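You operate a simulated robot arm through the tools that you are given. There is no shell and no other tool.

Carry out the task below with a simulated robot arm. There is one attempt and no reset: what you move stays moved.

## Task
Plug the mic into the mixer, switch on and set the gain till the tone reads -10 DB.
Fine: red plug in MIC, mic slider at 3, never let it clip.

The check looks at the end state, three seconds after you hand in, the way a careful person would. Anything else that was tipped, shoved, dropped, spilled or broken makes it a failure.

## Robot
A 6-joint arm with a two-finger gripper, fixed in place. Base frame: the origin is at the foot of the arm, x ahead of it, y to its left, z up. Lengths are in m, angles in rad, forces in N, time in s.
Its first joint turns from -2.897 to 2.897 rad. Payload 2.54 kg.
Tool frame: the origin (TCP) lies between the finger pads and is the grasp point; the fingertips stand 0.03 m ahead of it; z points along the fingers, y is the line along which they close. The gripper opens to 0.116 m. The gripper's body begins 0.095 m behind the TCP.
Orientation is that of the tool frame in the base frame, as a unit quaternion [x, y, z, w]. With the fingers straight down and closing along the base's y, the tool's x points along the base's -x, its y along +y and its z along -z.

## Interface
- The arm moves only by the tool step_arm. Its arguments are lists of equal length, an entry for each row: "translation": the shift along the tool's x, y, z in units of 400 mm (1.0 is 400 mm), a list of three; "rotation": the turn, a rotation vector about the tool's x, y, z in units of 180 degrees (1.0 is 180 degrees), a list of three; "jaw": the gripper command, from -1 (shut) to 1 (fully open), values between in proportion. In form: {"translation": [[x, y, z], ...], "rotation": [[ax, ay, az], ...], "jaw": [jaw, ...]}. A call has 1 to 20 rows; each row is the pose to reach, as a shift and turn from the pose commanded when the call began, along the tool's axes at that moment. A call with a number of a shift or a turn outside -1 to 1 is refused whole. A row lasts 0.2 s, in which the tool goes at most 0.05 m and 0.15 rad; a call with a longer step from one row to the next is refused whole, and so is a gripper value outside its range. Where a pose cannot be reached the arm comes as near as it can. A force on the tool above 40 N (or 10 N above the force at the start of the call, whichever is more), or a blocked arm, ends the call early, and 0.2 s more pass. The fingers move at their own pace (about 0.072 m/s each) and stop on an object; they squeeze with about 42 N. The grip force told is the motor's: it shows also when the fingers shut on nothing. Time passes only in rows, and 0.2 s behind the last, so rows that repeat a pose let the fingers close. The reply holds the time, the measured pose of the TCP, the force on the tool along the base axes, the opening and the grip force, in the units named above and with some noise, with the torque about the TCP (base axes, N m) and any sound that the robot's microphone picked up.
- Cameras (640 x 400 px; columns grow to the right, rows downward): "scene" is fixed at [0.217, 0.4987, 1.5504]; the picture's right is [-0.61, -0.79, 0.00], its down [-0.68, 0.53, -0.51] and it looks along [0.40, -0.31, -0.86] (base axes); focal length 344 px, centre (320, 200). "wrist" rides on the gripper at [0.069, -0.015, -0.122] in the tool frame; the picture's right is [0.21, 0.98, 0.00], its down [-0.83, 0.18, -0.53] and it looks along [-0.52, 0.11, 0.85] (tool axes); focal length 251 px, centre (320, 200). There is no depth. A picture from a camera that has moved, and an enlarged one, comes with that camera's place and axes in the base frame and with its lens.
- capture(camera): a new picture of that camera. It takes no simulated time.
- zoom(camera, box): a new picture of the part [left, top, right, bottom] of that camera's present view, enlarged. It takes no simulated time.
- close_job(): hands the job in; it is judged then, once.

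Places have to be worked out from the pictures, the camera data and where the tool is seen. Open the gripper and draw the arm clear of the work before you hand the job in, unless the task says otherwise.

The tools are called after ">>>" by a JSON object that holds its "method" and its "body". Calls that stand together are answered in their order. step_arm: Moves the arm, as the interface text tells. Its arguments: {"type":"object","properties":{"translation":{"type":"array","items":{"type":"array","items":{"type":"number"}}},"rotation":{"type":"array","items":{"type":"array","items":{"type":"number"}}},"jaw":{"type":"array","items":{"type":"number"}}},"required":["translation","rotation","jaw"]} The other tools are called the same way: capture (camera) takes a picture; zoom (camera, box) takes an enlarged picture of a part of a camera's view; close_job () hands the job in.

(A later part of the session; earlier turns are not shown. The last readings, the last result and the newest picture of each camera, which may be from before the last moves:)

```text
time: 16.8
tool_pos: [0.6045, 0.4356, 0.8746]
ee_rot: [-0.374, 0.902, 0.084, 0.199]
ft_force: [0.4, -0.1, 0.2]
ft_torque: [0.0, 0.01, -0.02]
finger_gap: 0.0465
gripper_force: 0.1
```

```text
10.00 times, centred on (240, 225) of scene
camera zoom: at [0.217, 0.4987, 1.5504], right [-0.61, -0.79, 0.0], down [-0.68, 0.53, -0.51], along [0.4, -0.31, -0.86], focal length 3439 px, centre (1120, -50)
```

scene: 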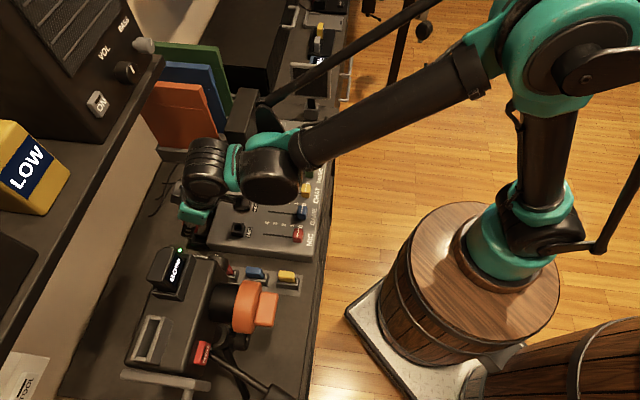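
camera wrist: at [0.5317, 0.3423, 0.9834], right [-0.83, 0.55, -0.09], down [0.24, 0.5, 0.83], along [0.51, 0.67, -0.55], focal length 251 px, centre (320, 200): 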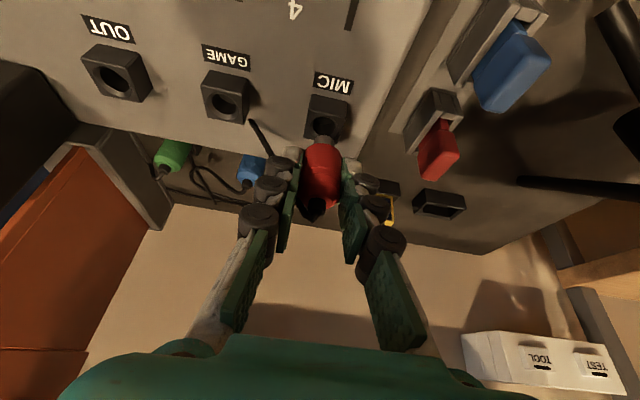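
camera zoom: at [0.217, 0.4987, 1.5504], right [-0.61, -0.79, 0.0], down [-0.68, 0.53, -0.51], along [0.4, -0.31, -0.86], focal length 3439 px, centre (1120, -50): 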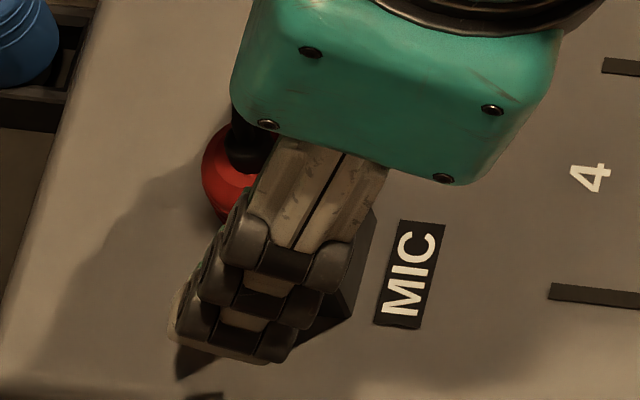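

Released, the plug stands in the socket on its own. I'll back straight out along the tool axis by about 10 cm and inspect.

>>> {"method": "step_arm", "body": {"translation": [[0, 0, -0.03], [0, 0, -0.08], [0, 0, -0.15], [0, 0, -0.22], [0, 0, -0.27], [0, 0, -0.27]], "rotation": [[0, 0, 0], [0, 0, 0], [0, 0, 0], [0, 0, 0], [0, 0, 0], [0, 0, 0]], "jaw": [-0.2, -0.2, -0.2, -0.2, -0.2, -0.2]}}

>>> {"method": "capture", "body": {"camera": "wrist"}}

>>> {"method": "zoom", "body": {"camera": "wrist", "box": [240, 40, 400, 160]}}

>>> {"method": "capture", "body": {"camera": "scene"}}

>>> {"method": "zoom", "body": {"camera": "scene", "box": [200, 190, 320, 260]}}

```text
time: 18.2
tool_pos: [0.5728, 0.4031, 0.972]
ee_rot: [-0.373, 0.902, 0.084, 0.2]
ft_force: [0.3, 0.6, 0.7]
ft_torque: [-0.05, -0.05, -0.01]
finger_gap: 0.0463
gripper_force: 0.1
```

```text
taken
camera wrist: at [0.503, 0.3124, 1.0536], right [-0.83, 0.55, -0.09], down [0.24, 0.5, 0.83], along [0.51, 0.67, -0.55], focal length 251 px, centre (320, 200)
```

wrist: 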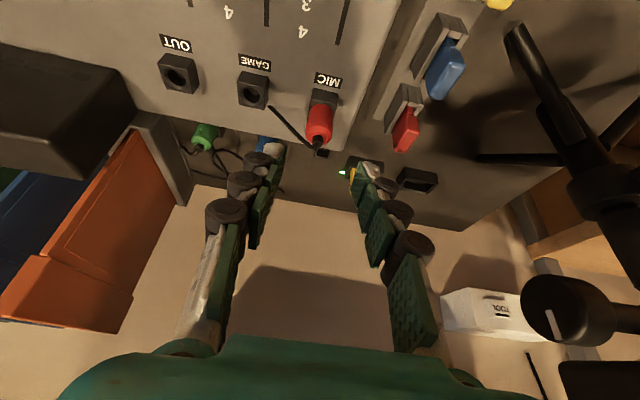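

```text
3.33 times, centred on (320, 100) of wrist
camera zoom: at [0.503, 0.3124, 1.0536], right [-0.83, 0.55, -0.09], down [0.24, 0.5, 0.83], along [0.51, 0.67, -0.55], focal length 838 px, centre (320, 533)
```

zoom: 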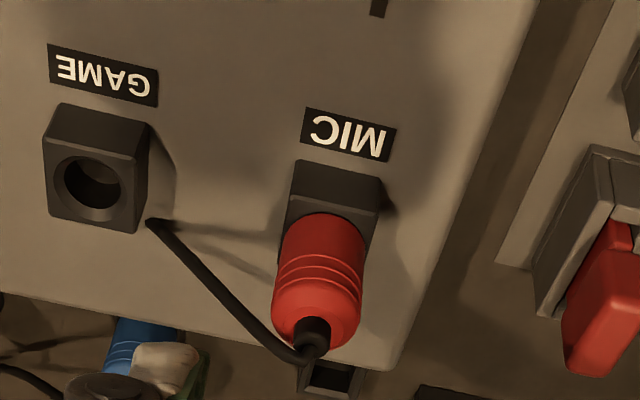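

```text
taken
```

scene: 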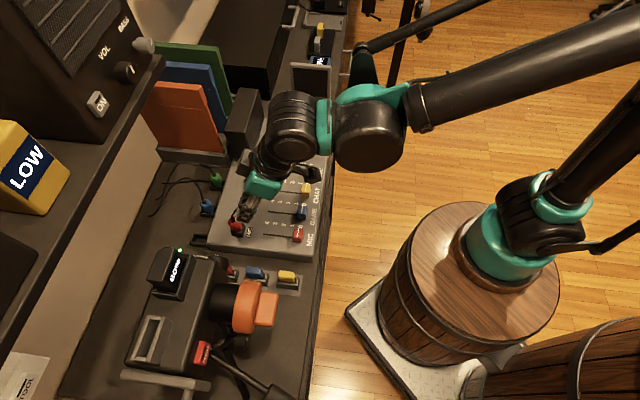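

```text
5.33 times, centred on (260, 225) of scene
camera zoom: at [0.217, 0.4987, 1.5504], right [-0.61, -0.79, 0.0], down [-0.68, 0.53, -0.51], along [0.4, -0.31, -0.86], focal length 1834 px, centre (640, 67)
```

zoom: 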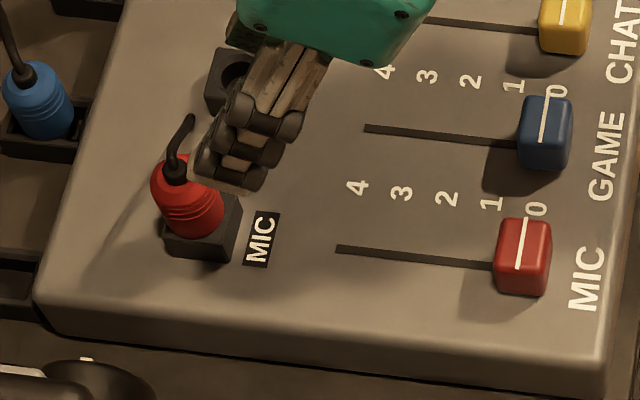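

The red plug is now upright and flush in the MIC socket. Next is the MIC slider: I'll straighten the tool to vertical and hover above its red cap, near (0.503, 0.340), to measure it.

>>> {"method": "step_arm", "body": {"translation": [[0.04, 0.002, -0.02], [0.09, 0.004, -0.03], [0.15, 0.006, -0.04], [0.2, 0.008, -0.045], [0.238, 0.0106, -0.0503], [0.238, 0.0106, -0.0503]], "rotation": [[0, 0.025, 0], [0, 0.055, 0], [0, 0.085, 0], [0, 0.115, 0], [0, 0.139, 0], [0, 0.139, 0]], "jaw": [-0.2, -0.2, -0.2, -0.2, -0.2, -0.2]}}

>>> {"method": "capture", "body": {"camera": "wrist"}}

>>> {"method": "zoom", "body": {"camera": "wrist", "box": [220, 60, 400, 180]}}

>>> {"method": "zoom", "body": {"camera": "scene", "box": [200, 190, 320, 260]}}

```text
time: 19.6
tool_pos: [0.5034, 0.3403, 0.9503]
ee_rot: [-0.383, 0.924, 0.001, 0.0]
ft_force: [0.3, -0.1, -0.2]
ft_torque: [0.0, 0.0, 0.02]
finger_gap: 0.0462
gripper_force: 0.1
```

```text
taken
camera wrist: at [0.465, 0.2801, 1.0728], right [-0.84, 0.54, 0.0], down [0.46, 0.71, 0.53], along [0.29, 0.45, -0.85], focal length 251 px, centre (320, 200)
```

wrist: 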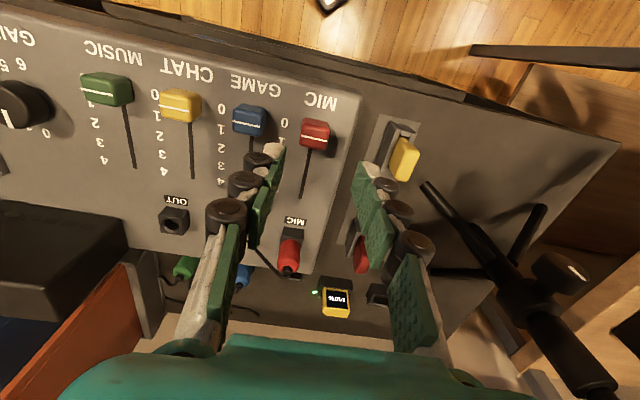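

```text
3.33 times, centred on (310, 120) of wrist
camera zoom: at [0.465, 0.2801, 1.0728], right [-0.84, 0.54, 0.0], down [0.46, 0.71, 0.53], along [0.29, 0.45, -0.85], focal length 838 px, centre (353, 467)
```

zoom: 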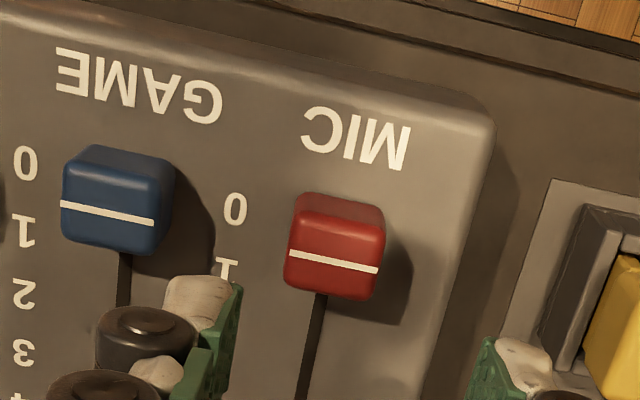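

```text
5.33 times, centred on (260, 225) of scene
camera zoom: at [0.217, 0.4987, 1.5504], right [-0.61, -0.79, 0.0], down [-0.68, 0.53, -0.51], along [0.4, -0.31, -0.86], focal length 1834 px, centre (640, 67)
```

zoom: 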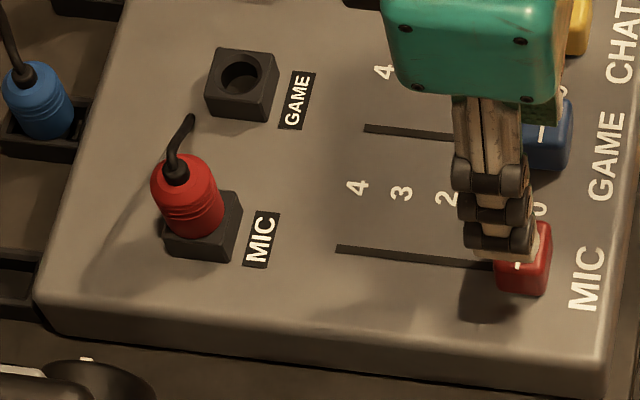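

The slider cap is at about (0.510, 0.340, top 0.845), the panel at z≈0.822, and the slot's "4" end is about 78 mm away, so "3" is about 58 mm of travel. I'll lower around the cap.

>>> {"method": "step_arm", "body": {"translation": [[-0.0118, -0.011, 0.05], [-0.0118, -0.011, 0.11], [-0.0118, -0.011, 0.16], [-0.0118, -0.011, 0.2], [-0.0118, -0.011, 0.222], [-0.0118, -0.011, 0.23], [-0.0118, -0.011, 0.23]], "rotation": [[0, 0, 0], [0, 0, 0], [0, 0, 0], [0, 0, 0], [0, 0, 0], [0, 0, 0], [0, 0, 0]], "jaw": [-0.2, -0.2, -0.2, -0.2, -0.2, -0.2, -0.2]}}

>>> {"method": "capture", "body": {"camera": "wrist"}}

>>> {"method": "zoom", "body": {"camera": "scene", "box": [250, 205, 330, 255]}}

```text
time: 21.2
tool_pos: [0.5089, 0.34, 0.8566]
ee_rot: [-0.383, 0.924, 0.001, 0.001]
ft_force: [0.5, -0.1, -0.5]
ft_torque: [0.01, 0.0, -0.02]
finger_gap: 0.0463
gripper_force: 0.0
```

```text
taken
camera wrist: at [0.4709, 0.2792, 0.9798], right [-0.84, 0.54, 0.0], down [0.46, 0.71, 0.53], along [0.29, 0.45, -0.85], focal length 251 px, centre (320, 200)
```

wrist: 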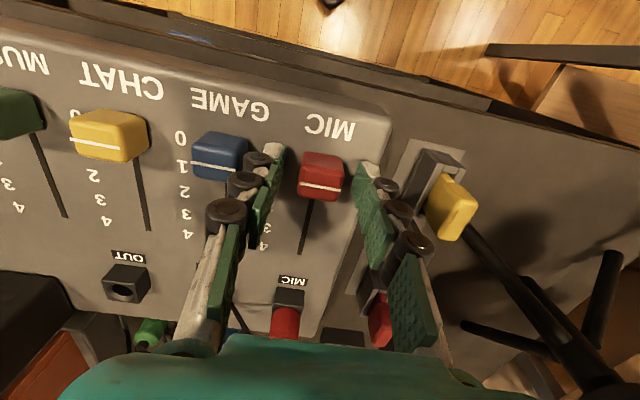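

```text
8.00 times, centred on (290, 230) of scene
camera zoom: at [0.217, 0.4987, 1.5504], right [-0.61, -0.79, 0.0], down [-0.68, 0.53, -0.51], along [0.4, -0.31, -0.86], focal length 2751 px, centre (560, -40)
```

zoom: 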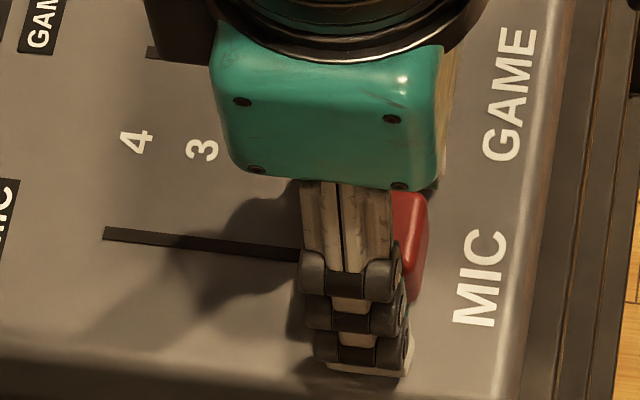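

The cap is centred between the fingers. I'll close on it.

>>> {"method": "step_arm", "body": {"translation": [[0, 0, 0], [0, 0, 0], [0, 0, 0]], "rotation": [[0, 0, 0], [0, 0, 0], [0, 0, 0]], "jaw": [-1, -1, -1]}}

>>> {"method": "capture", "body": {"camera": "wrist"}}

```text
time: 22.0
tool_pos: [0.5094, 0.3391, 0.8572]
ee_rot: [-0.382, 0.924, 0.001, 0.0]
ft_force: [-1.5, 3.1, -2.9]
ft_torque: [0.09, 0.08, -0.03]
finger_gap: 0.0251
gripper_force: 45.2
```

```text
taken
camera wrist: at [0.4707, 0.2793, 0.9798], right [-0.84, 0.54, 0.0], down [0.46, 0.71, 0.53], along [0.29, 0.45, -0.85], focal length 251 px, centre (320, 200)
```

wrist: 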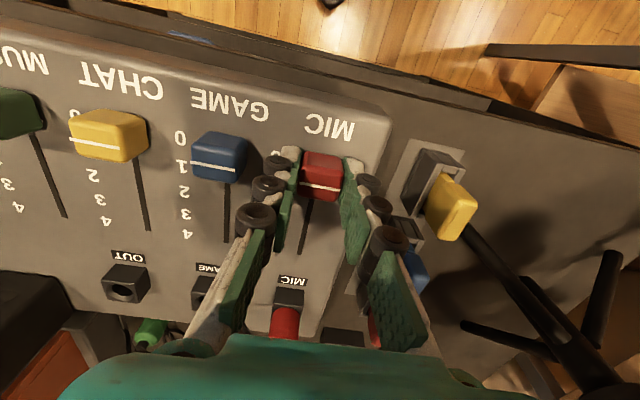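

The cap is gripped at 25 mm. I'll slide it along the slot away from the arm, 54 mm first, and then check the mark.

>>> {"method": "step_arm", "body": {"translation": [[-0.02, 0, 0], [-0.045, 0, 0], [-0.07, 0, 0], [-0.095, 0, 0], [-0.118, 0, 0], [-0.135, 0, 0], [-0.135, 0, 0]], "rotation": [[0, 0, 0], [0, 0, 0], [0, 0, 0], [0, 0, 0], [0, 0, 0], [0, 0, 0], [0, 0, 0]], "jaw": [-1, -1, -1, -1, -1, -1, -1]}}

>>> {"method": "capture", "body": {"camera": "wrist"}}

>>> {"method": "zoom", "body": {"camera": "wrist", "box": [260, 120, 380, 220]}}

>>> {"method": "zoom", "body": {"camera": "scene", "box": [230, 205, 320, 260]}}

```text
time: 23.6
tool_pos: [0.547, 0.3776, 0.8576]
ee_rot: [-0.383, 0.924, 0.001, 0.001]
ft_force: [-2.9, 3.2, 23.5]
ft_torque: [-0.34, 0.54, -0.04]
finger_gap: 0.0256
gripper_force: 44.9
```

```text
taken
camera wrist: at [0.5087, 0.3174, 0.9798], right [-0.84, 0.54, 0.0], down [0.46, 0.71, 0.53], along [0.29, 0.45, -0.84], focal length 251 px, centre (320, 200)
```

wrist: 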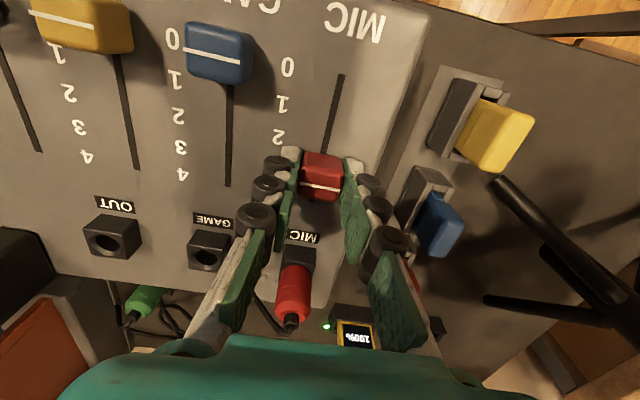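

```text
4.00 times, centred on (320, 170) of wrist
camera zoom: at [0.5087, 0.3174, 0.9798], right [-0.84, 0.54, 0.0], down [0.46, 0.71, 0.53], along [0.29, 0.45, -0.84], focal length 1006 px, centre (320, 320)
```

zoom: 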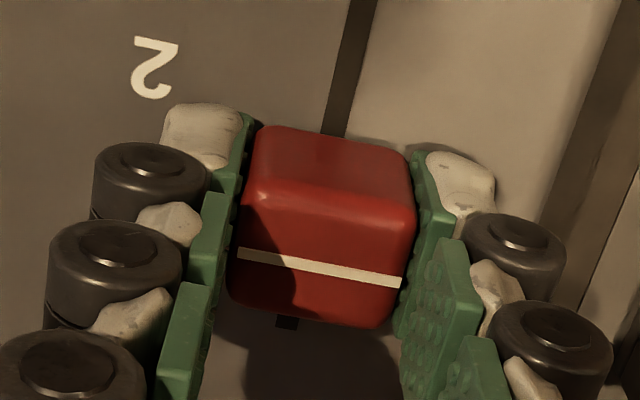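

```text
7.11 times, centred on (275, 232) of scene
camera zoom: at [0.217, 0.4987, 1.5504], right [-0.61, -0.79, 0.0], down [-0.68, 0.53, -0.51], along [0.4, -0.31, -0.86], focal length 2446 px, centre (640, -31)
```

zoom: 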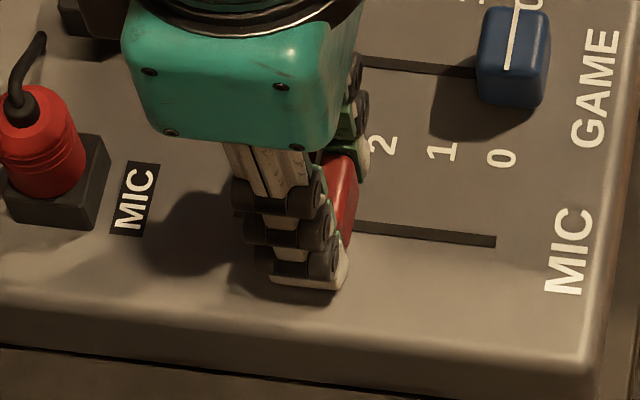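

The cap is about 4 mm short of "3" by the label spacing, and an upward force of 23 N suggests the panel rises slightly toward the back. I'll lift 1.5 mm to relieve that and slide the last 4.3 mm.

>>> {"method": "step_arm", "body": {"translation": [[0, 0, -0.004], [-0.005, 0, -0.0042], [-0.0108, 0, -0.0045], [-0.0108, 0, -0.0045]], "rotation": [[0, 0, 0], [0, 0, 0], [0, 0, 0], [0, 0, 0]], "jaw": [-1, -1, -1, -1]}}

>>> {"method": "zoom", "body": {"camera": "wrist", "box": [240, 90, 400, 220]}}

>>> {"method": "zoom", "body": {"camera": "scene", "box": [230, 205, 320, 260]}}

```text
time: 24.6
tool_pos: [0.5505, 0.3805, 0.8572]
ee_rot: [-0.383, 0.924, 0.001, 0.0]
ft_force: [-5.5, 6.6, -33.6]
ft_torque: [0.53, -0.29, -0.04]
finger_gap: 0.0253
gripper_force: 45.3
```

```text
3.08 times, centred on (320, 155) of wrist
camera zoom: at [0.5123, 0.3209, 0.9799], right [-0.84, 0.54, 0.0], down [0.46, 0.71, 0.53], along [0.29, 0.45, -0.85], focal length 774 px, centre (320, 338)
```

zoom: 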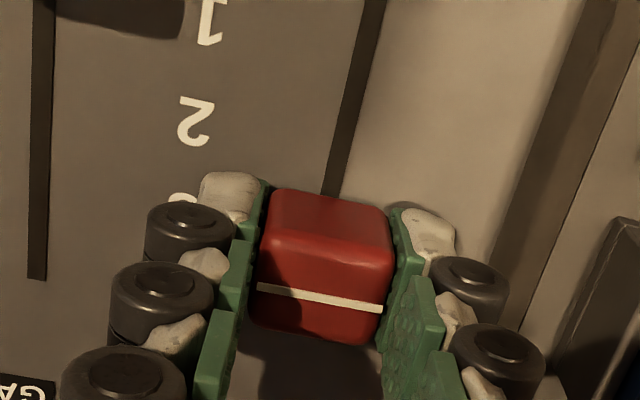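

```text
7.11 times, centred on (275, 232) of scene
camera zoom: at [0.217, 0.4987, 1.5504], right [-0.61, -0.79, 0.0], down [-0.68, 0.53, -0.51], along [0.4, -0.31, -0.86], focal length 2446 px, centre (640, -31)
```

zoom: 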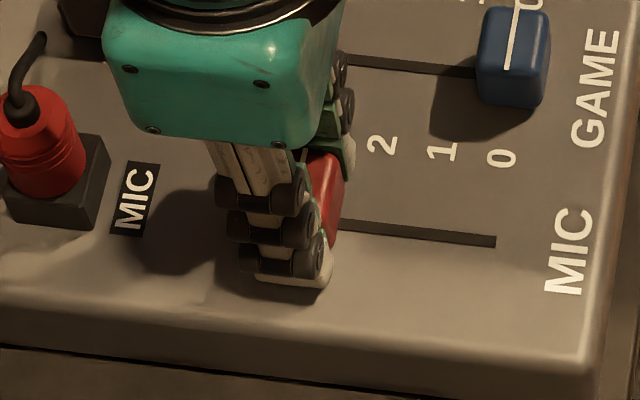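

The cap moved to about 58.8 mm, right at the estimated "3" mark. I'll relax the upward pull by 1 mm, release the cap and look.

>>> {"method": "step_arm", "body": {"translation": [[0, 0, 0.0026], [0, 0, 0.0026], [0, 0, 0.0026], [0, 0, 0.0026]], "rotation": [[0, 0, 0], [0, 0, 0], [0, 0, 0], [0, 0, 0]], "jaw": [-1, -0.2, -0.2, -0.2]}}

>>> {"method": "step_arm", "body": {"translation": [[0, 0, -0.05], [0, 0, -0.12], [0, 0, -0.2], [0.02, 0, -0.28], [0.06, 0, -0.33], [0.06, 0, -0.33]], "rotation": [[0, 0, 0], [0, 0, 0], [0, 0, 0], [0, 0, 0], [0, 0, 0], [0, 0, 0]], "jaw": [-0.2, -0.2, -0.2, -0.2, -0.2, -0.2]}}

>>> {"method": "capture", "body": {"camera": "wrist"}}

>>> {"method": "zoom", "body": {"camera": "wrist", "box": [240, 60, 400, 180]}}

>>> {"method": "zoom", "body": {"camera": "scene", "box": [230, 205, 320, 260]}}

```text
time: 25.6
tool_pos: [0.5493, 0.3796, 0.8584]
ee_rot: [-0.383, 0.924, 0.0, 0.0]
ft_force: [0.3, -0.6, 0.0]
ft_torque: [-0.02, -0.02, -0.01]
finger_gap: 0.0464
gripper_force: 0.0
```

```text
time: 27.0
tool_pos: [0.5355, 0.3629, 0.9916]
ee_rot: [-0.383, 0.924, 0.001, -0.001]
ft_force: [-0.3, 0.2, -0.9]
ft_torque: [-0.01, 0.01, 0.02]
finger_gap: 0.0465
gripper_force: 0.1
```

```text
taken
camera wrist: at [0.4968, 0.303, 1.1132], right [-0.84, 0.54, 0.0], down [0.46, 0.71, 0.53], along [0.29, 0.45, -0.85], focal length 251 px, centre (320, 200)
```

wrist: 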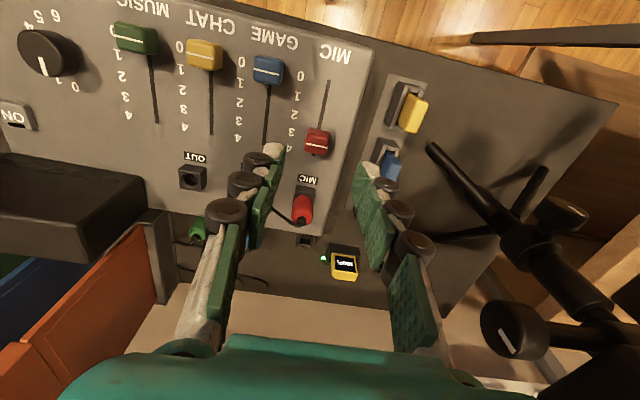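

```text
3.33 times, centred on (320, 120) of wrist
camera zoom: at [0.4968, 0.303, 1.1132], right [-0.84, 0.54, 0.0], down [0.46, 0.71, 0.53], along [0.29, 0.45, -0.85], focal length 838 px, centre (320, 467)
```

zoom: 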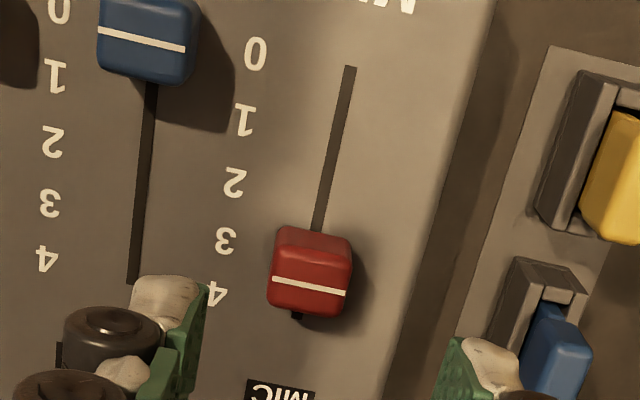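

```text
7.11 times, centred on (275, 232) of scene
camera zoom: at [0.217, 0.4987, 1.5504], right [-0.61, -0.79, 0.0], down [-0.68, 0.53, -0.51], along [0.4, -0.31, -0.86], focal length 2446 px, centre (640, -31)
```

zoom: 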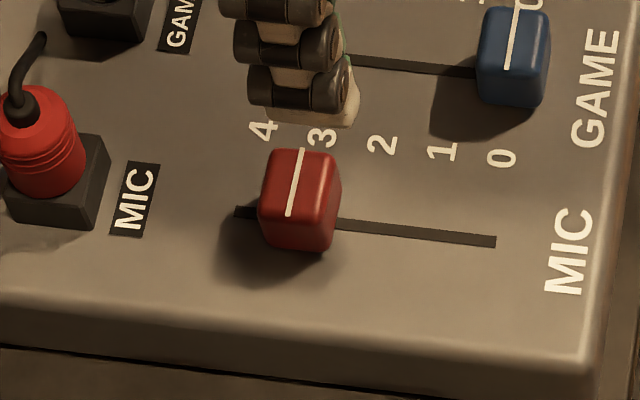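

The labels measure 20 mm apart. The cap sits near 3, but my estimates spread over about 2.9–3.1, so I'll zoom tightly from both cameras to judge it properly.

>>> {"method": "zoom", "body": {"camera": "wrist", "box": [280, 110, 350, 160]}}

>>> {"method": "zoom", "body": {"camera": "wrist", "box": [230, 50, 310, 110]}}

>>> {"method": "zoom", "body": {"camera": "scene", "box": [255, 215, 310, 250]}}

```text
8.00 times, centred on (315, 135) of wrist
camera zoom: at [0.4968, 0.303, 1.1132], right [-0.84, 0.54, 0.0], down [0.46, 0.71, 0.53], along [0.29, 0.45, -0.85], focal length 2012 px, centre (360, 720)
```

zoom: 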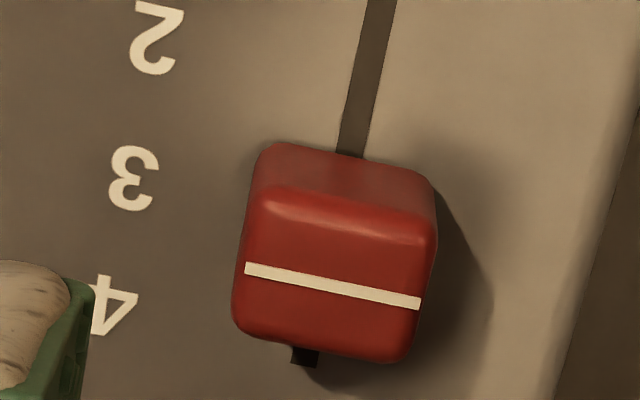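

```text
6.67 times, centred on (270, 80) of wrist
camera zoom: at [0.4968, 0.303, 1.1132], right [-0.84, 0.54, 0.0], down [0.46, 0.71, 0.53], along [0.29, 0.45, -0.85], focal length 1676 px, centre (653, 1000)
```

zoom: 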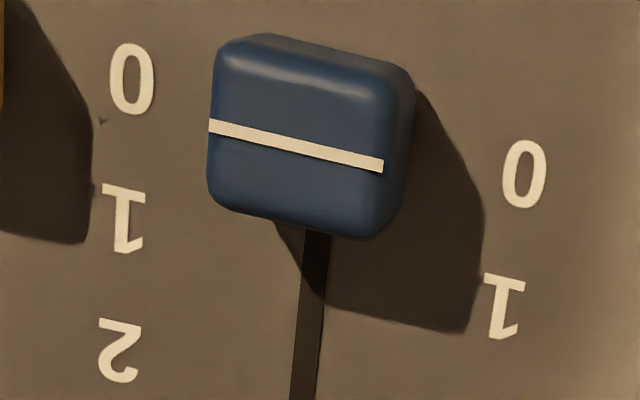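

```text
11.43 times, centred on (282, 232) of scene
camera zoom: at [0.217, 0.4987, 1.5504], right [-0.61, -0.79, 0.0], down [-0.68, 0.53, -0.51], along [0.4, -0.31, -0.86], focal length 3930 px, centre (749, -171)
```

zoom: 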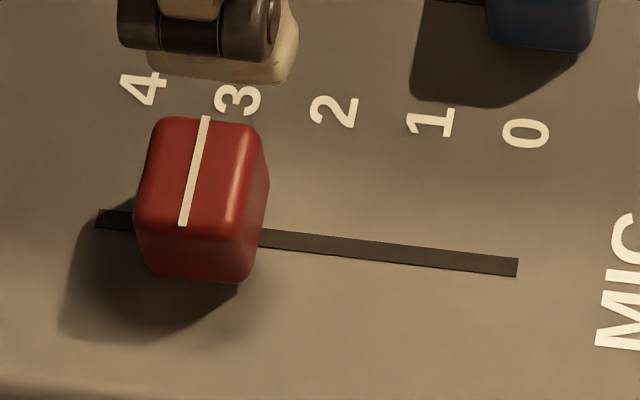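

The slider reads 3.0 within a few hundredths by both cameras. Next I'll check the gain knob's pointer and the ON button from here.

>>> {"method": "zoom", "body": {"camera": "wrist", "box": [0, 0, 110, 140]}}

>>> {"method": "zoom", "body": {"camera": "scene", "box": [265, 115, 335, 165]}}

>>> {"method": "zoom", "body": {"camera": "wrist", "box": [0, 90, 180, 260]}}

```text
2.86 times, centred on (55, 70) of wrist
camera zoom: at [0.4968, 0.303, 1.1132], right [-0.84, 0.54, 0.0], down [0.46, 0.71, 0.53], along [0.29, 0.45, -0.85], focal length 718 px, centre (1077, 571)
```

zoom: 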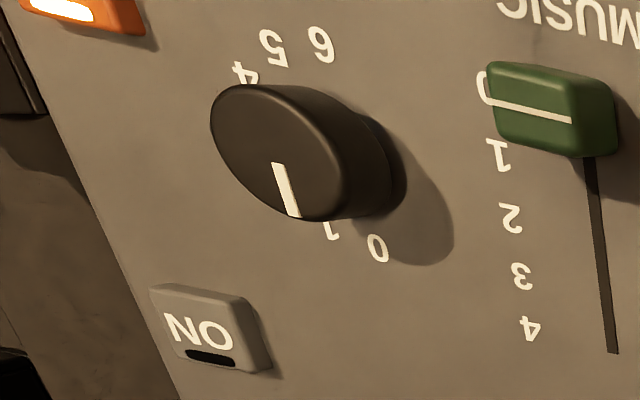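

```text
8.00 times, centred on (300, 140) of scene
camera zoom: at [0.217, 0.4987, 1.5504], right [-0.61, -0.79, 0.0], down [-0.68, 0.53, -0.51], along [0.4, -0.31, -0.86], focal length 2751 px, centre (480, 680)
```

zoom: 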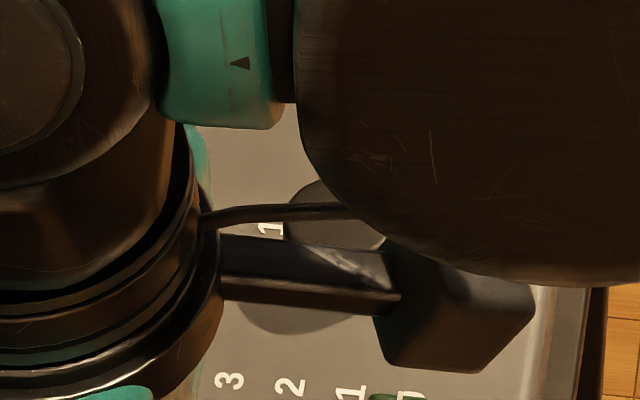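

```text
2.35 times, centred on (90, 175) of wrist
camera zoom: at [0.4968, 0.303, 1.1132], right [-0.84, 0.54, 0.0], down [0.46, 0.71, 0.53], along [0.29, 0.45, -0.85], focal length 592 px, centre (861, 259)
```

zoom: 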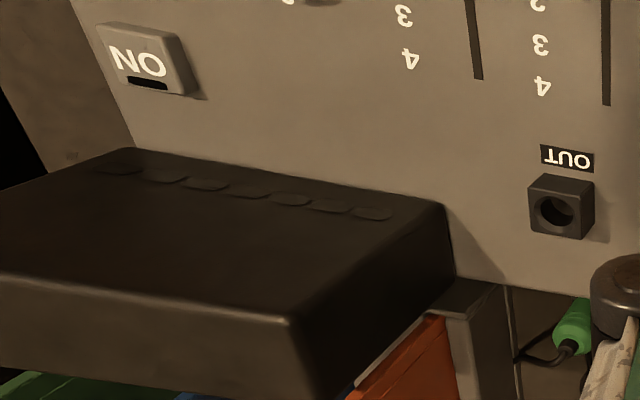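

The gain pointer is at about 0 on a scale with 0 away from the arm and 30° per step clockwise, so switching on now can't clip. I'll close the fingers and move high over the ON button, above the small grille stand beside it.

>>> {"method": "step_arm", "body": {"translation": [[0, -0.06, -0.08], [-0.01, -0.15, -0.14], [-0.02, -0.25, -0.172], [-0.03, -0.35, -0.172], [-0.04, -0.45, -0.172], [-0.05, -0.55, -0.172], [-0.06, -0.65, -0.172], [-0.0635, -0.72, -0.172], [-0.0635, -0.745, -0.172], [-0.0635, -0.745, -0.172]], "rotation": [[0, 0, 0], [0, 0, 0], [0, 0, 0], [0, 0, 0], [0, 0, 0], [0, 0, 0], [0, 0, 0], [0, 0, 0], [0, 0, 0], [0, 0, 0]], "jaw": [-0.2, -0.2, -0.5, -0.8, -1, -1, -1, -1, -1, -1]}}

>>> {"method": "capture", "body": {"camera": "wrist"}}

>>> {"method": "capture", "body": {"camera": "scene"}}

>>> {"method": "zoom", "body": {"camera": "wrist", "box": [200, 30, 440, 190]}}

```text
time: 29.2
tool_pos: [0.7627, 0.1719, 1.0586]
ee_rot: [-0.382, 0.924, 0.001, 0.0]
ft_force: [-0.4, -0.3, 0.2]
ft_torque: [0.04, 0.01, 0.03]
finger_gap: 0.0
gripper_force: 28.0
```

```text
taken
camera wrist: at [0.7241, 0.1111, 1.1809], right [-0.84, 0.54, 0.0], down [0.46, 0.71, 0.53], along [0.29, 0.45, -0.85], focal length 251 px, centre (320, 200)
```

wrist: 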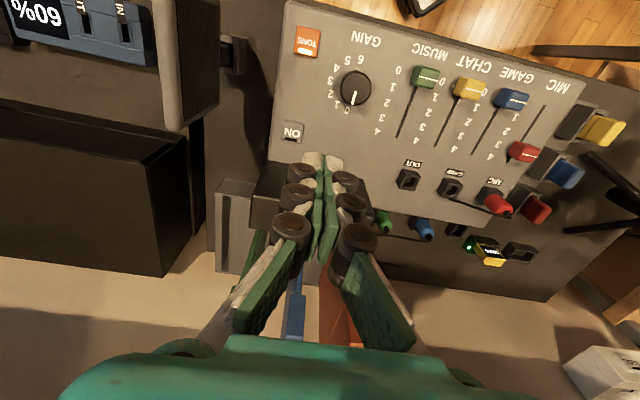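

```text
taken
```

scene: 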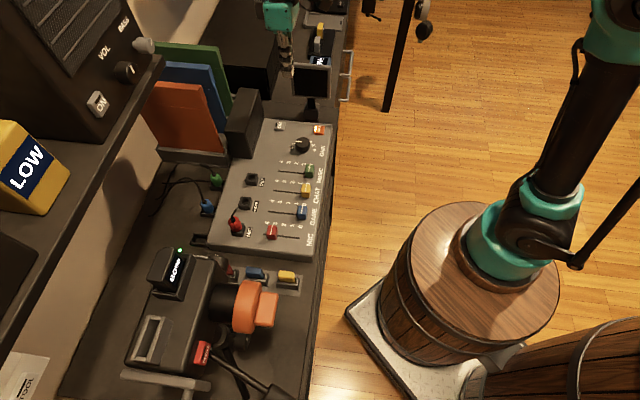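

```text
2.50 times, centred on (320, 110) of wrist
camera zoom: at [0.7241, 0.1111, 1.1809], right [-0.84, 0.54, 0.0], down [0.46, 0.71, 0.53], along [0.29, 0.45, -0.85], focal length 629 px, centre (320, 425)
```

zoom: 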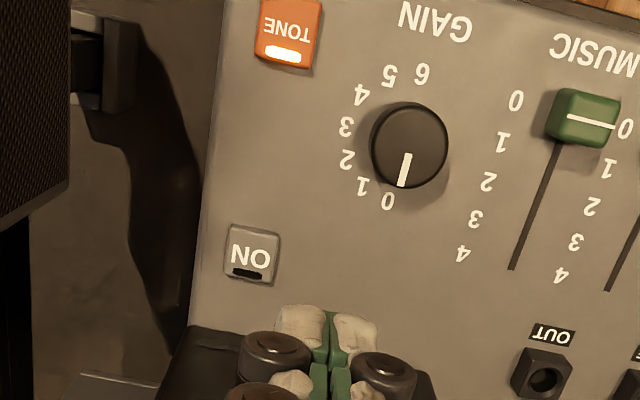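

The whole gain scale is visible with the pointer at 0, and ON sits near (0.813, 0.178). I'll lean the hand 12° away from the grille stand and come down to about 2.5 cm over the button.

>>> {"method": "step_arm", "body": {"translation": [[-0.05, -0.03, 0.02], [-0.1038, -0.06, 0.06], [-0.1038, -0.06, 0.15], [-0.1038, -0.06, 0.24], [-0.1038, -0.06, 0.33], [-0.1038, -0.06, 0.4], [-0.1038, -0.06, 0.412], [-0.1038, -0.06, 0.412]], "rotation": [[0.025, 0, 0], [0.05, 0, 0], [0.0667, 0, 0], [0.0667, 0, 0], [0.0667, 0, 0], [0.0667, 0, 0], [0.0667, 0, 0], [0.0667, 0, 0]], "jaw": [-1, -1, -1, -1, -1, -1, -1, -1]}}

>>> {"method": "capture", "body": {"camera": "wrist"}}

>>> {"method": "zoom", "body": {"camera": "scene", "box": [250, 80, 350, 150]}}

```text
time: 31.0
tool_pos: [0.8075, 0.1833, 0.8939]
ee_rot: [-0.381, 0.919, -0.096, 0.04]
ft_force: [0.4, 1.0, -0.2]
ft_torque: [0.01, -0.01, -0.03]
finger_gap: 0.0
gripper_force: 28.8
```

```text
taken
camera wrist: at [0.7512, 0.1407, 1.0169], right [-0.83, 0.52, -0.2], down [0.38, 0.79, 0.48], along [0.41, 0.32, -0.85], focal length 251 px, centre (320, 200)
```

wrist: 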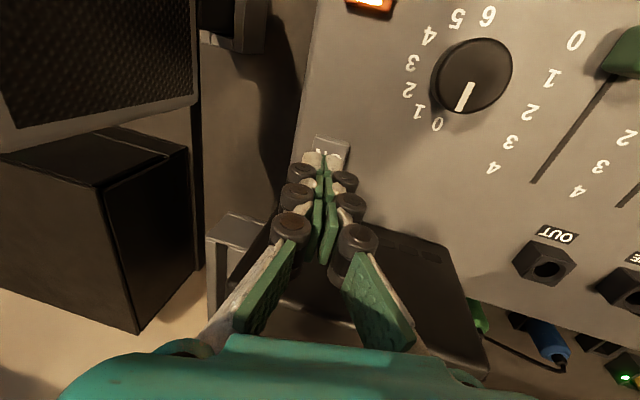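

```text
5.71 times, centred on (300, 115) of scene
camera zoom: at [0.217, 0.4987, 1.5504], right [-0.61, -0.79, 0.0], down [-0.68, 0.53, -0.51], along [0.4, -0.31, -0.86], focal length 1965 px, centre (434, 686)
```

zoom: 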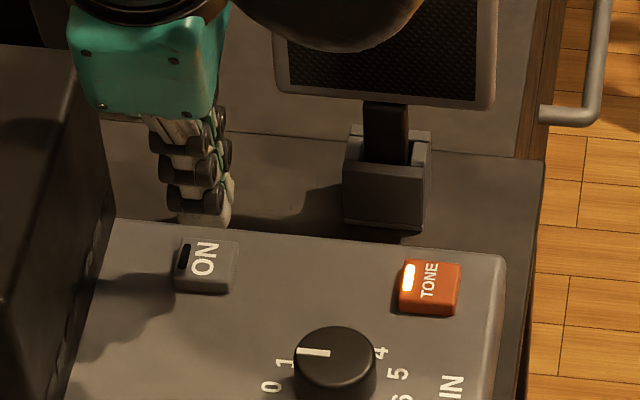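

The closed tips hover about 3 cm over the ON button with good alignment. I'll lower 24 mm and then check for contact.

>>> {"method": "step_arm", "body": {"translation": [[0, 0.0052, 0.0245], [0, 0.0094, 0.044], [0, 0.0114, 0.0538], [0, 0.0125, 0.0587], [0, 0.0125, 0.0587]], "rotation": [[0, 0, 0], [0, 0, 0], [0, 0, 0], [0, 0, 0], [0, 0, 0]], "jaw": [-1, -1, -1, -1, -1]}}

>>> {"method": "zoom", "body": {"camera": "scene", "box": [250, 90, 330, 150]}}

>>> {"method": "zoom", "body": {"camera": "wrist", "box": [270, 110, 390, 200]}}

```text
time: 32.2
tool_pos: [0.808, 0.1831, 0.8705]
ee_rot: [-0.381, 0.919, -0.096, 0.04]
ft_force: [-0.7, -0.1, -0.4]
ft_torque: [-0.01, -0.04, 0.02]
finger_gap: 0.0002
gripper_force: 28.8
```

```text
6.67 times, centred on (290, 120) of scene
camera zoom: at [0.217, 0.4987, 1.5504], right [-0.61, -0.79, 0.0], down [-0.68, 0.53, -0.51], along [0.4, -0.31, -0.86], focal length 2293 px, centre (520, 733)
```

zoom: 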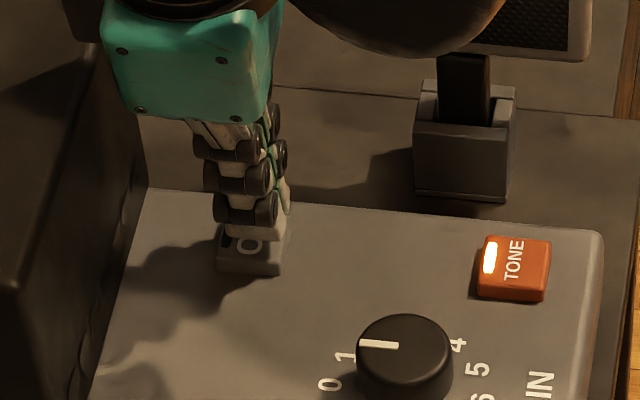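

```text
4.44 times, centred on (330, 155) of wrist
camera zoom: at [0.752, 0.1412, 0.9927], right [-0.83, 0.52, -0.2], down [0.38, 0.79, 0.48], along [0.41, 0.32, -0.85], focal length 1118 px, centre (276, 400)
```

zoom: 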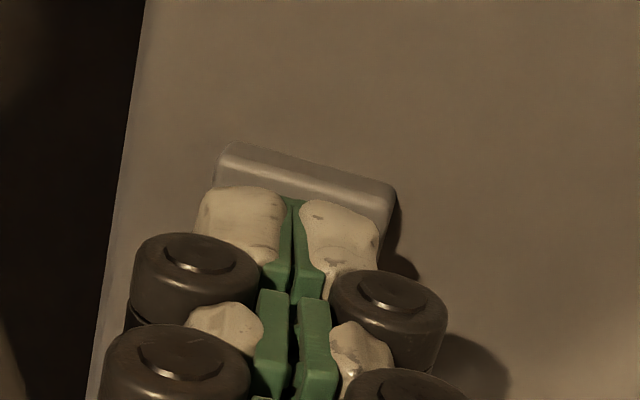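

There's no contact yet, though the tips look nearly at the button. I'll press down in small increments up to 7 mm.

>>> {"method": "step_arm", "body": {"translation": [[0, 0.0013, 0.0061], [0, 0.0023, 0.011], [0, 0.0031, 0.0147], [0, 0.0036, 0.0171]], "rotation": [[0, 0, 0], [0, 0, 0], [0, 0, 0], [0, 0, 0]], "jaw": [-1, -1, -1, -1]}}

>>> {"method": "zoom", "body": {"camera": "scene", "box": [230, 85, 350, 160]}}

>>> {"method": "capture", "body": {"camera": "wrist"}}

```text
time: 33.2
tool_pos: [0.8078, 0.1836, 0.8643]
ee_rot: [-0.381, 0.919, -0.097, 0.04]
ft_force: [0.3, -0.4, -0.2]
ft_torque: [0.0, 0.01, 0.01]
finger_gap: 0.0001
gripper_force: 28.5
```

```text
5.33 times, centred on (290, 122) of scene
camera zoom: at [0.217, 0.4987, 1.5504], right [-0.61, -0.79, 0.0], down [-0.68, 0.53, -0.51], along [0.4, -0.31, -0.86], focal length 1834 px, centre (480, 613)
```

zoom: 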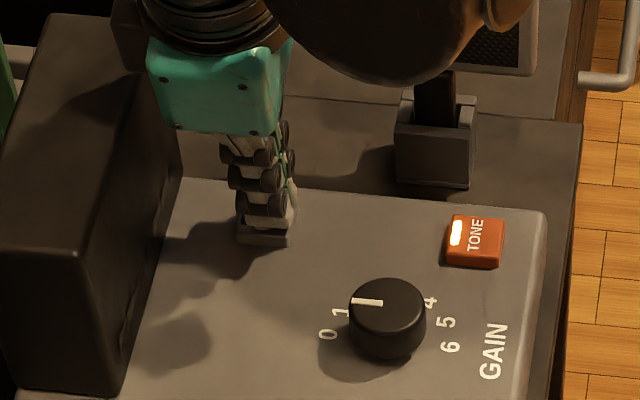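

```text
taken
camera wrist: at [0.7518, 0.1415, 0.9863], right [-0.83, 0.52, -0.2], down [0.38, 0.79, 0.48], along [0.41, 0.32, -0.85], focal length 251 px, centre (320, 200)
```

wrist: 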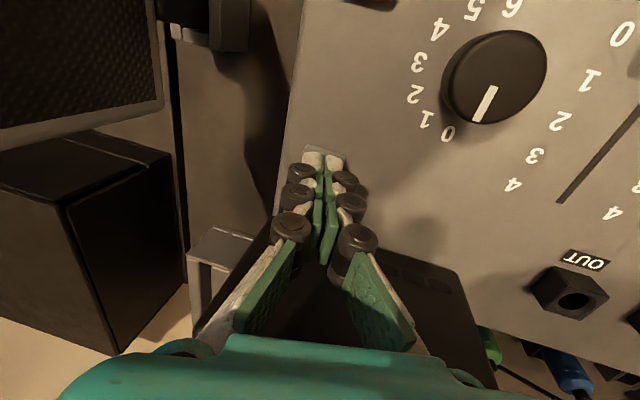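

There's still no contact at tip z≈0.834. I'll keep going in 1.5 mm steps.

>>> {"method": "step_arm", "body": {"translation": [[0, 0.0008, 0.0037], [0, 0.0016, 0.0073], [0, 0.0023, 0.011], [0, 0.0031, 0.0147]], "rotation": [[0, 0, 0], [0, 0, 0], [0, 0, 0], [0, 0, 0]], "jaw": [-1, -1, -1, -1]}}

>>> {"method": "zoom", "body": {"camera": "scene", "box": [230, 85, 350, 160]}}

```text
time: 34.2
tool_pos: [0.8088, 0.1835, 0.8563]
ee_rot: [-0.38, 0.919, -0.096, 0.04]
ft_force: [-1.5, 0.2, 0.8]
ft_torque: [0.02, -0.03, -0.04]
finger_gap: 0.0
gripper_force: 28.9
heard: click
```

```text
5.33 times, centred on (290, 122) of scene
camera zoom: at [0.217, 0.4987, 1.5504], right [-0.61, -0.79, 0.0], down [-0.68, 0.53, -0.51], along [0.4, -0.31, -0.86], focal length 1834 px, centre (480, 613)
```

zoom: 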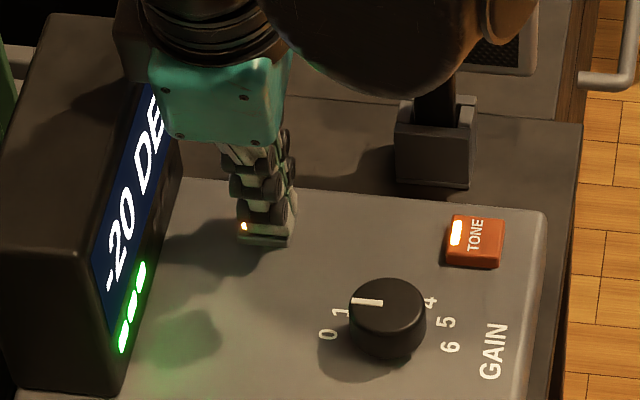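

A click was heard, the ON lamp lit, and the meter shows "-20 DB" with green LEDs. I'll retract straight up and read the display.

>>> {"method": "step_arm", "body": {"translation": [[0, -0.0052, -0.0245], [0, -0.0208, -0.0978], [0, -0.0416, -0.1956], [0, -0.0624, -0.2934], [0, -0.078, -0.3668], [0, -0.078, -0.3668]], "rotation": [[0, 0, 0], [0, 0, 0], [0, 0, 0], [0, 0, 0], [0, 0, 0], [0, 0, 0]], "jaw": [-1, -1, -1, -1, -1, -1]}}

>>> {"method": "capture", "body": {"camera": "wrist"}}

>>> {"method": "zoom", "body": {"camera": "scene", "box": [220, 80, 340, 170]}}

```text
time: 35.6
tool_pos: [0.8082, 0.1817, 1.0071]
ee_rot: [-0.381, 0.919, -0.097, 0.04]
ft_force: [-0.5, -0.2, -0.5]
ft_torque: [0.01, -0.02, 0.01]
finger_gap: 0.0001
gripper_force: 28.6
```

```text
taken
camera wrist: at [0.7513, 0.1399, 1.1294], right [-0.83, 0.52, -0.2], down [0.38, 0.79, 0.48], along [0.41, 0.32, -0.85], focal length 251 px, centre (320, 200)
```

wrist: 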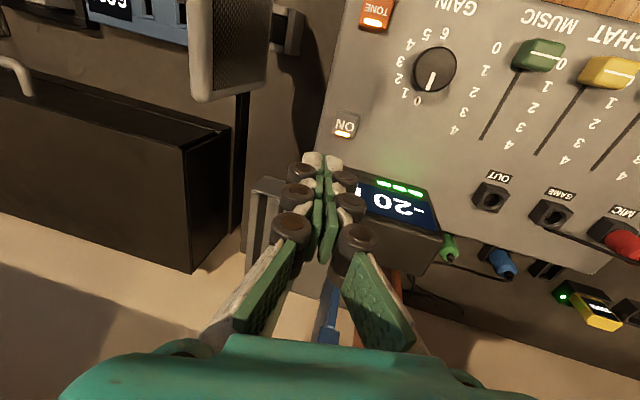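

```text
4.44 times, centred on (280, 125) of scene
camera zoom: at [0.217, 0.4987, 1.5504], right [-0.61, -0.79, 0.0], down [-0.68, 0.53, -0.51], along [0.4, -0.31, -0.86], focal length 1528 px, centre (498, 533)
```

zoom: 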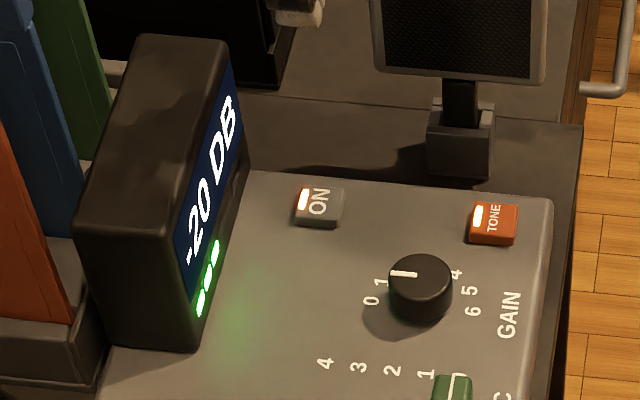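

The mixer is on and reads -20 DB at gain 0. I'll un-lean the hand, open to about 65 mm and go above the gain knob, near (0.7125, 0.174).

>>> {"method": "step_arm", "body": {"translation": [[0.03, 0.03, -0.005], [0.07, 0.07, 0.02], [0.11, 0.11, 0.05], [0.15, 0.15, 0.08], [0.1807, 0.1815, 0.1073], [0.1807, 0.1815, 0.1073]], "rotation": [[-0.015, 0, 0], [-0.03, 0, 0], [-0.045, 0, 0], [-0.06, 0, 0], [-0.0667, 0, 0], [-0.0667, 0, 0]], "jaw": [-0.5, 0.0, 0.12, 0.12, 0.12, 0.12]}}

>>> {"method": "capture", "body": {"camera": "wrist"}}

>>> {"method": "zoom", "body": {"camera": "wrist", "box": [240, 60, 400, 180]}}

>>> {"method": "capture", "body": {"camera": "scene"}}

```text
time: 37.0
tool_pos: [0.7148, 0.1745, 0.9499]
ee_rot: [-0.382, 0.924, 0.001, 0.0]
ft_force: [0.2, 0.1, -0.2]
ft_torque: [-0.01, 0.0, -0.01]
finger_gap: 0.0651
gripper_force: 0.0
```

```text
taken
camera wrist: at [0.6754, 0.1149, 1.071], right [-0.84, 0.54, 0.0], down [0.46, 0.71, 0.53], along [0.29, 0.45, -0.85], focal length 251 px, centre (320, 200)
```

wrist: 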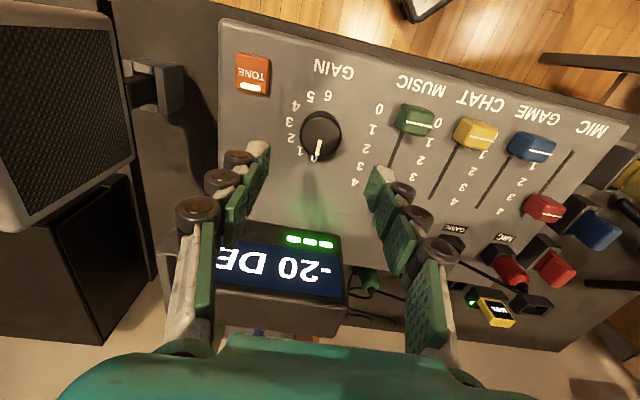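

```text
3.33 times, centred on (320, 120) of wrist
camera zoom: at [0.6754, 0.1149, 1.071], right [-0.84, 0.54, 0.0], down [0.46, 0.71, 0.53], along [0.29, 0.45, -0.85], focal length 838 px, centre (320, 467)
```

zoom: 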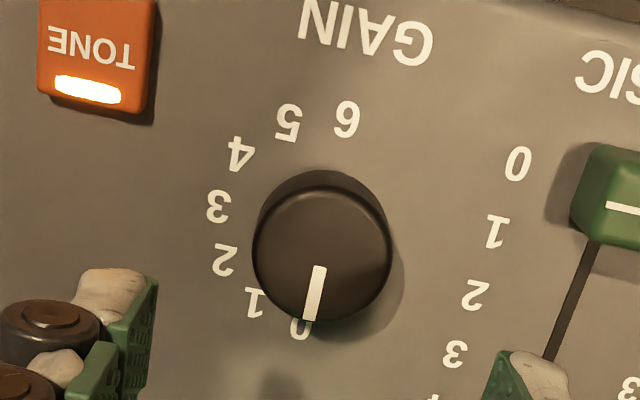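

```text
taken
```

scene: 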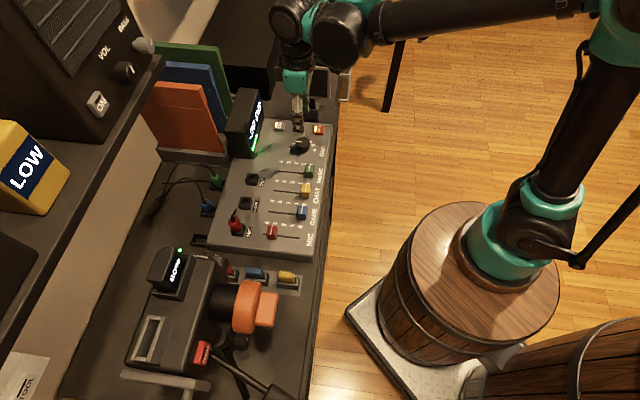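

The TCP is centred over the gain knob to within about 1 mm. I'll descend 9 cm around it, slowing near the end.

>>> {"method": "step_arm", "body": {"translation": [[0, 0, 0.06], [0, 0, 0.12], [0, 0, 0.17], [0, 0, 0.205], [0, 0, 0.222], [0, 0, 0.222]], "rotation": [[0, 0, 0], [0, 0, 0], [0, 0, 0], [0, 0, 0], [0, 0, 0], [0, 0, 0]], "jaw": [0.12, 0.12, 0.12, 0.12, 0.12, 0.12]}}

>>> {"method": "capture", "body": {"camera": "wrist"}}

>>> {"method": "zoom", "body": {"camera": "scene", "box": [230, 85, 350, 170]}}

```text
time: 38.4
tool_pos: [0.713, 0.175, 0.8608]
ee_rot: [-0.382, 0.924, 0.002, 0.0]
ft_force: [-0.2, 0.8, 0.2]
ft_torque: [-0.01, 0.03, 0.0]
finger_gap: 0.0649
gripper_force: 0.1
```

```text
taken
camera wrist: at [0.6754, 0.1158, 0.9834], right [-0.84, 0.54, 0.0], down [0.46, 0.71, 0.53], along [0.29, 0.45, -0.85], focal length 251 px, centre (320, 200)
```

wrist: 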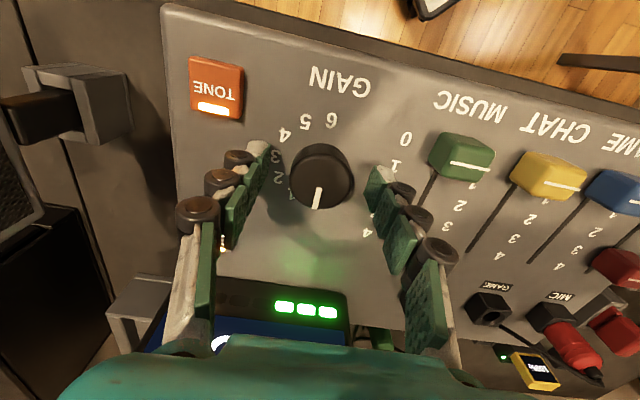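

```text
4.71 times, centred on (290, 128) of scene
camera zoom: at [0.217, 0.4987, 1.5504], right [-0.61, -0.79, 0.0], down [-0.68, 0.53, -0.51], along [0.4, -0.31, -0.86], focal length 1618 px, centre (461, 541)
```

zoom: 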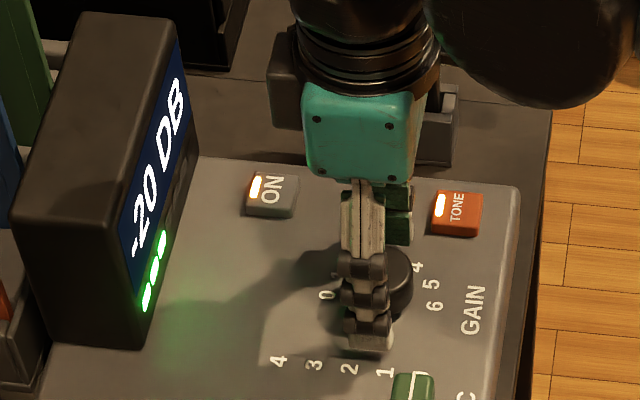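

The fingers straddle the knob and the scene camera sees the meter clearly. I'll close on the knob and check nothing changed.

>>> {"method": "step_arm", "body": {"translation": [[0, 0, 0], [0, 0, 0], [0, 0, 0], [0, 0, 0]], "rotation": [[0, 0, 0], [0, 0, 0], [0, 0, 0], [0, 0, 0]], "jaw": [-0.3, -1, -1, -1]}}

>>> {"method": "capture", "body": {"camera": "wrist"}}

>>> {"method": "zoom", "body": {"camera": "scene", "box": [230, 85, 350, 170]}}

```text
time: 39.4
tool_pos: [0.7133, 0.1758, 0.8614]
ee_rot: [-0.383, 0.924, 0.0, -0.001]
ft_force: [-4.2, 3.5, -0.6]
ft_torque: [0.13, 0.14, -0.01]
finger_gap: 0.0369
gripper_force: 45.2
```

```text
taken
camera wrist: at [0.6752, 0.1161, 0.9836], right [-0.84, 0.54, 0.0], down [0.46, 0.71, 0.53], along [0.29, 0.45, -0.85], focal length 251 px, centre (320, 200)
```

wrist: 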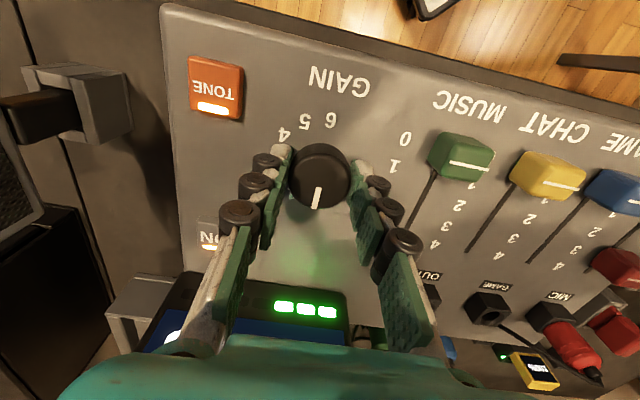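

```text
4.71 times, centred on (290, 128) of scene
camera zoom: at [0.217, 0.4987, 1.5504], right [-0.61, -0.79, 0.0], down [-0.68, 0.53, -0.51], along [0.4, -0.31, -0.86], focal length 1618 px, centre (461, 541)
```

zoom: 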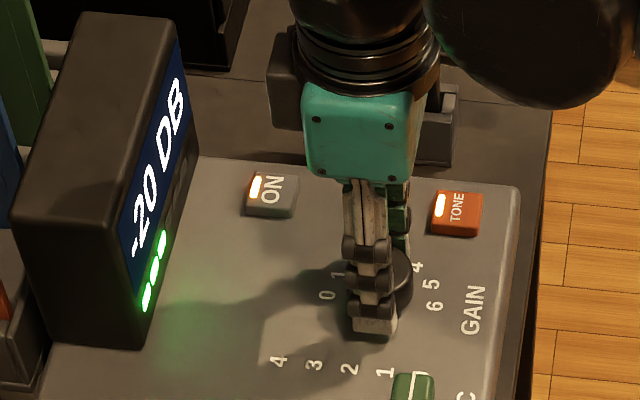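

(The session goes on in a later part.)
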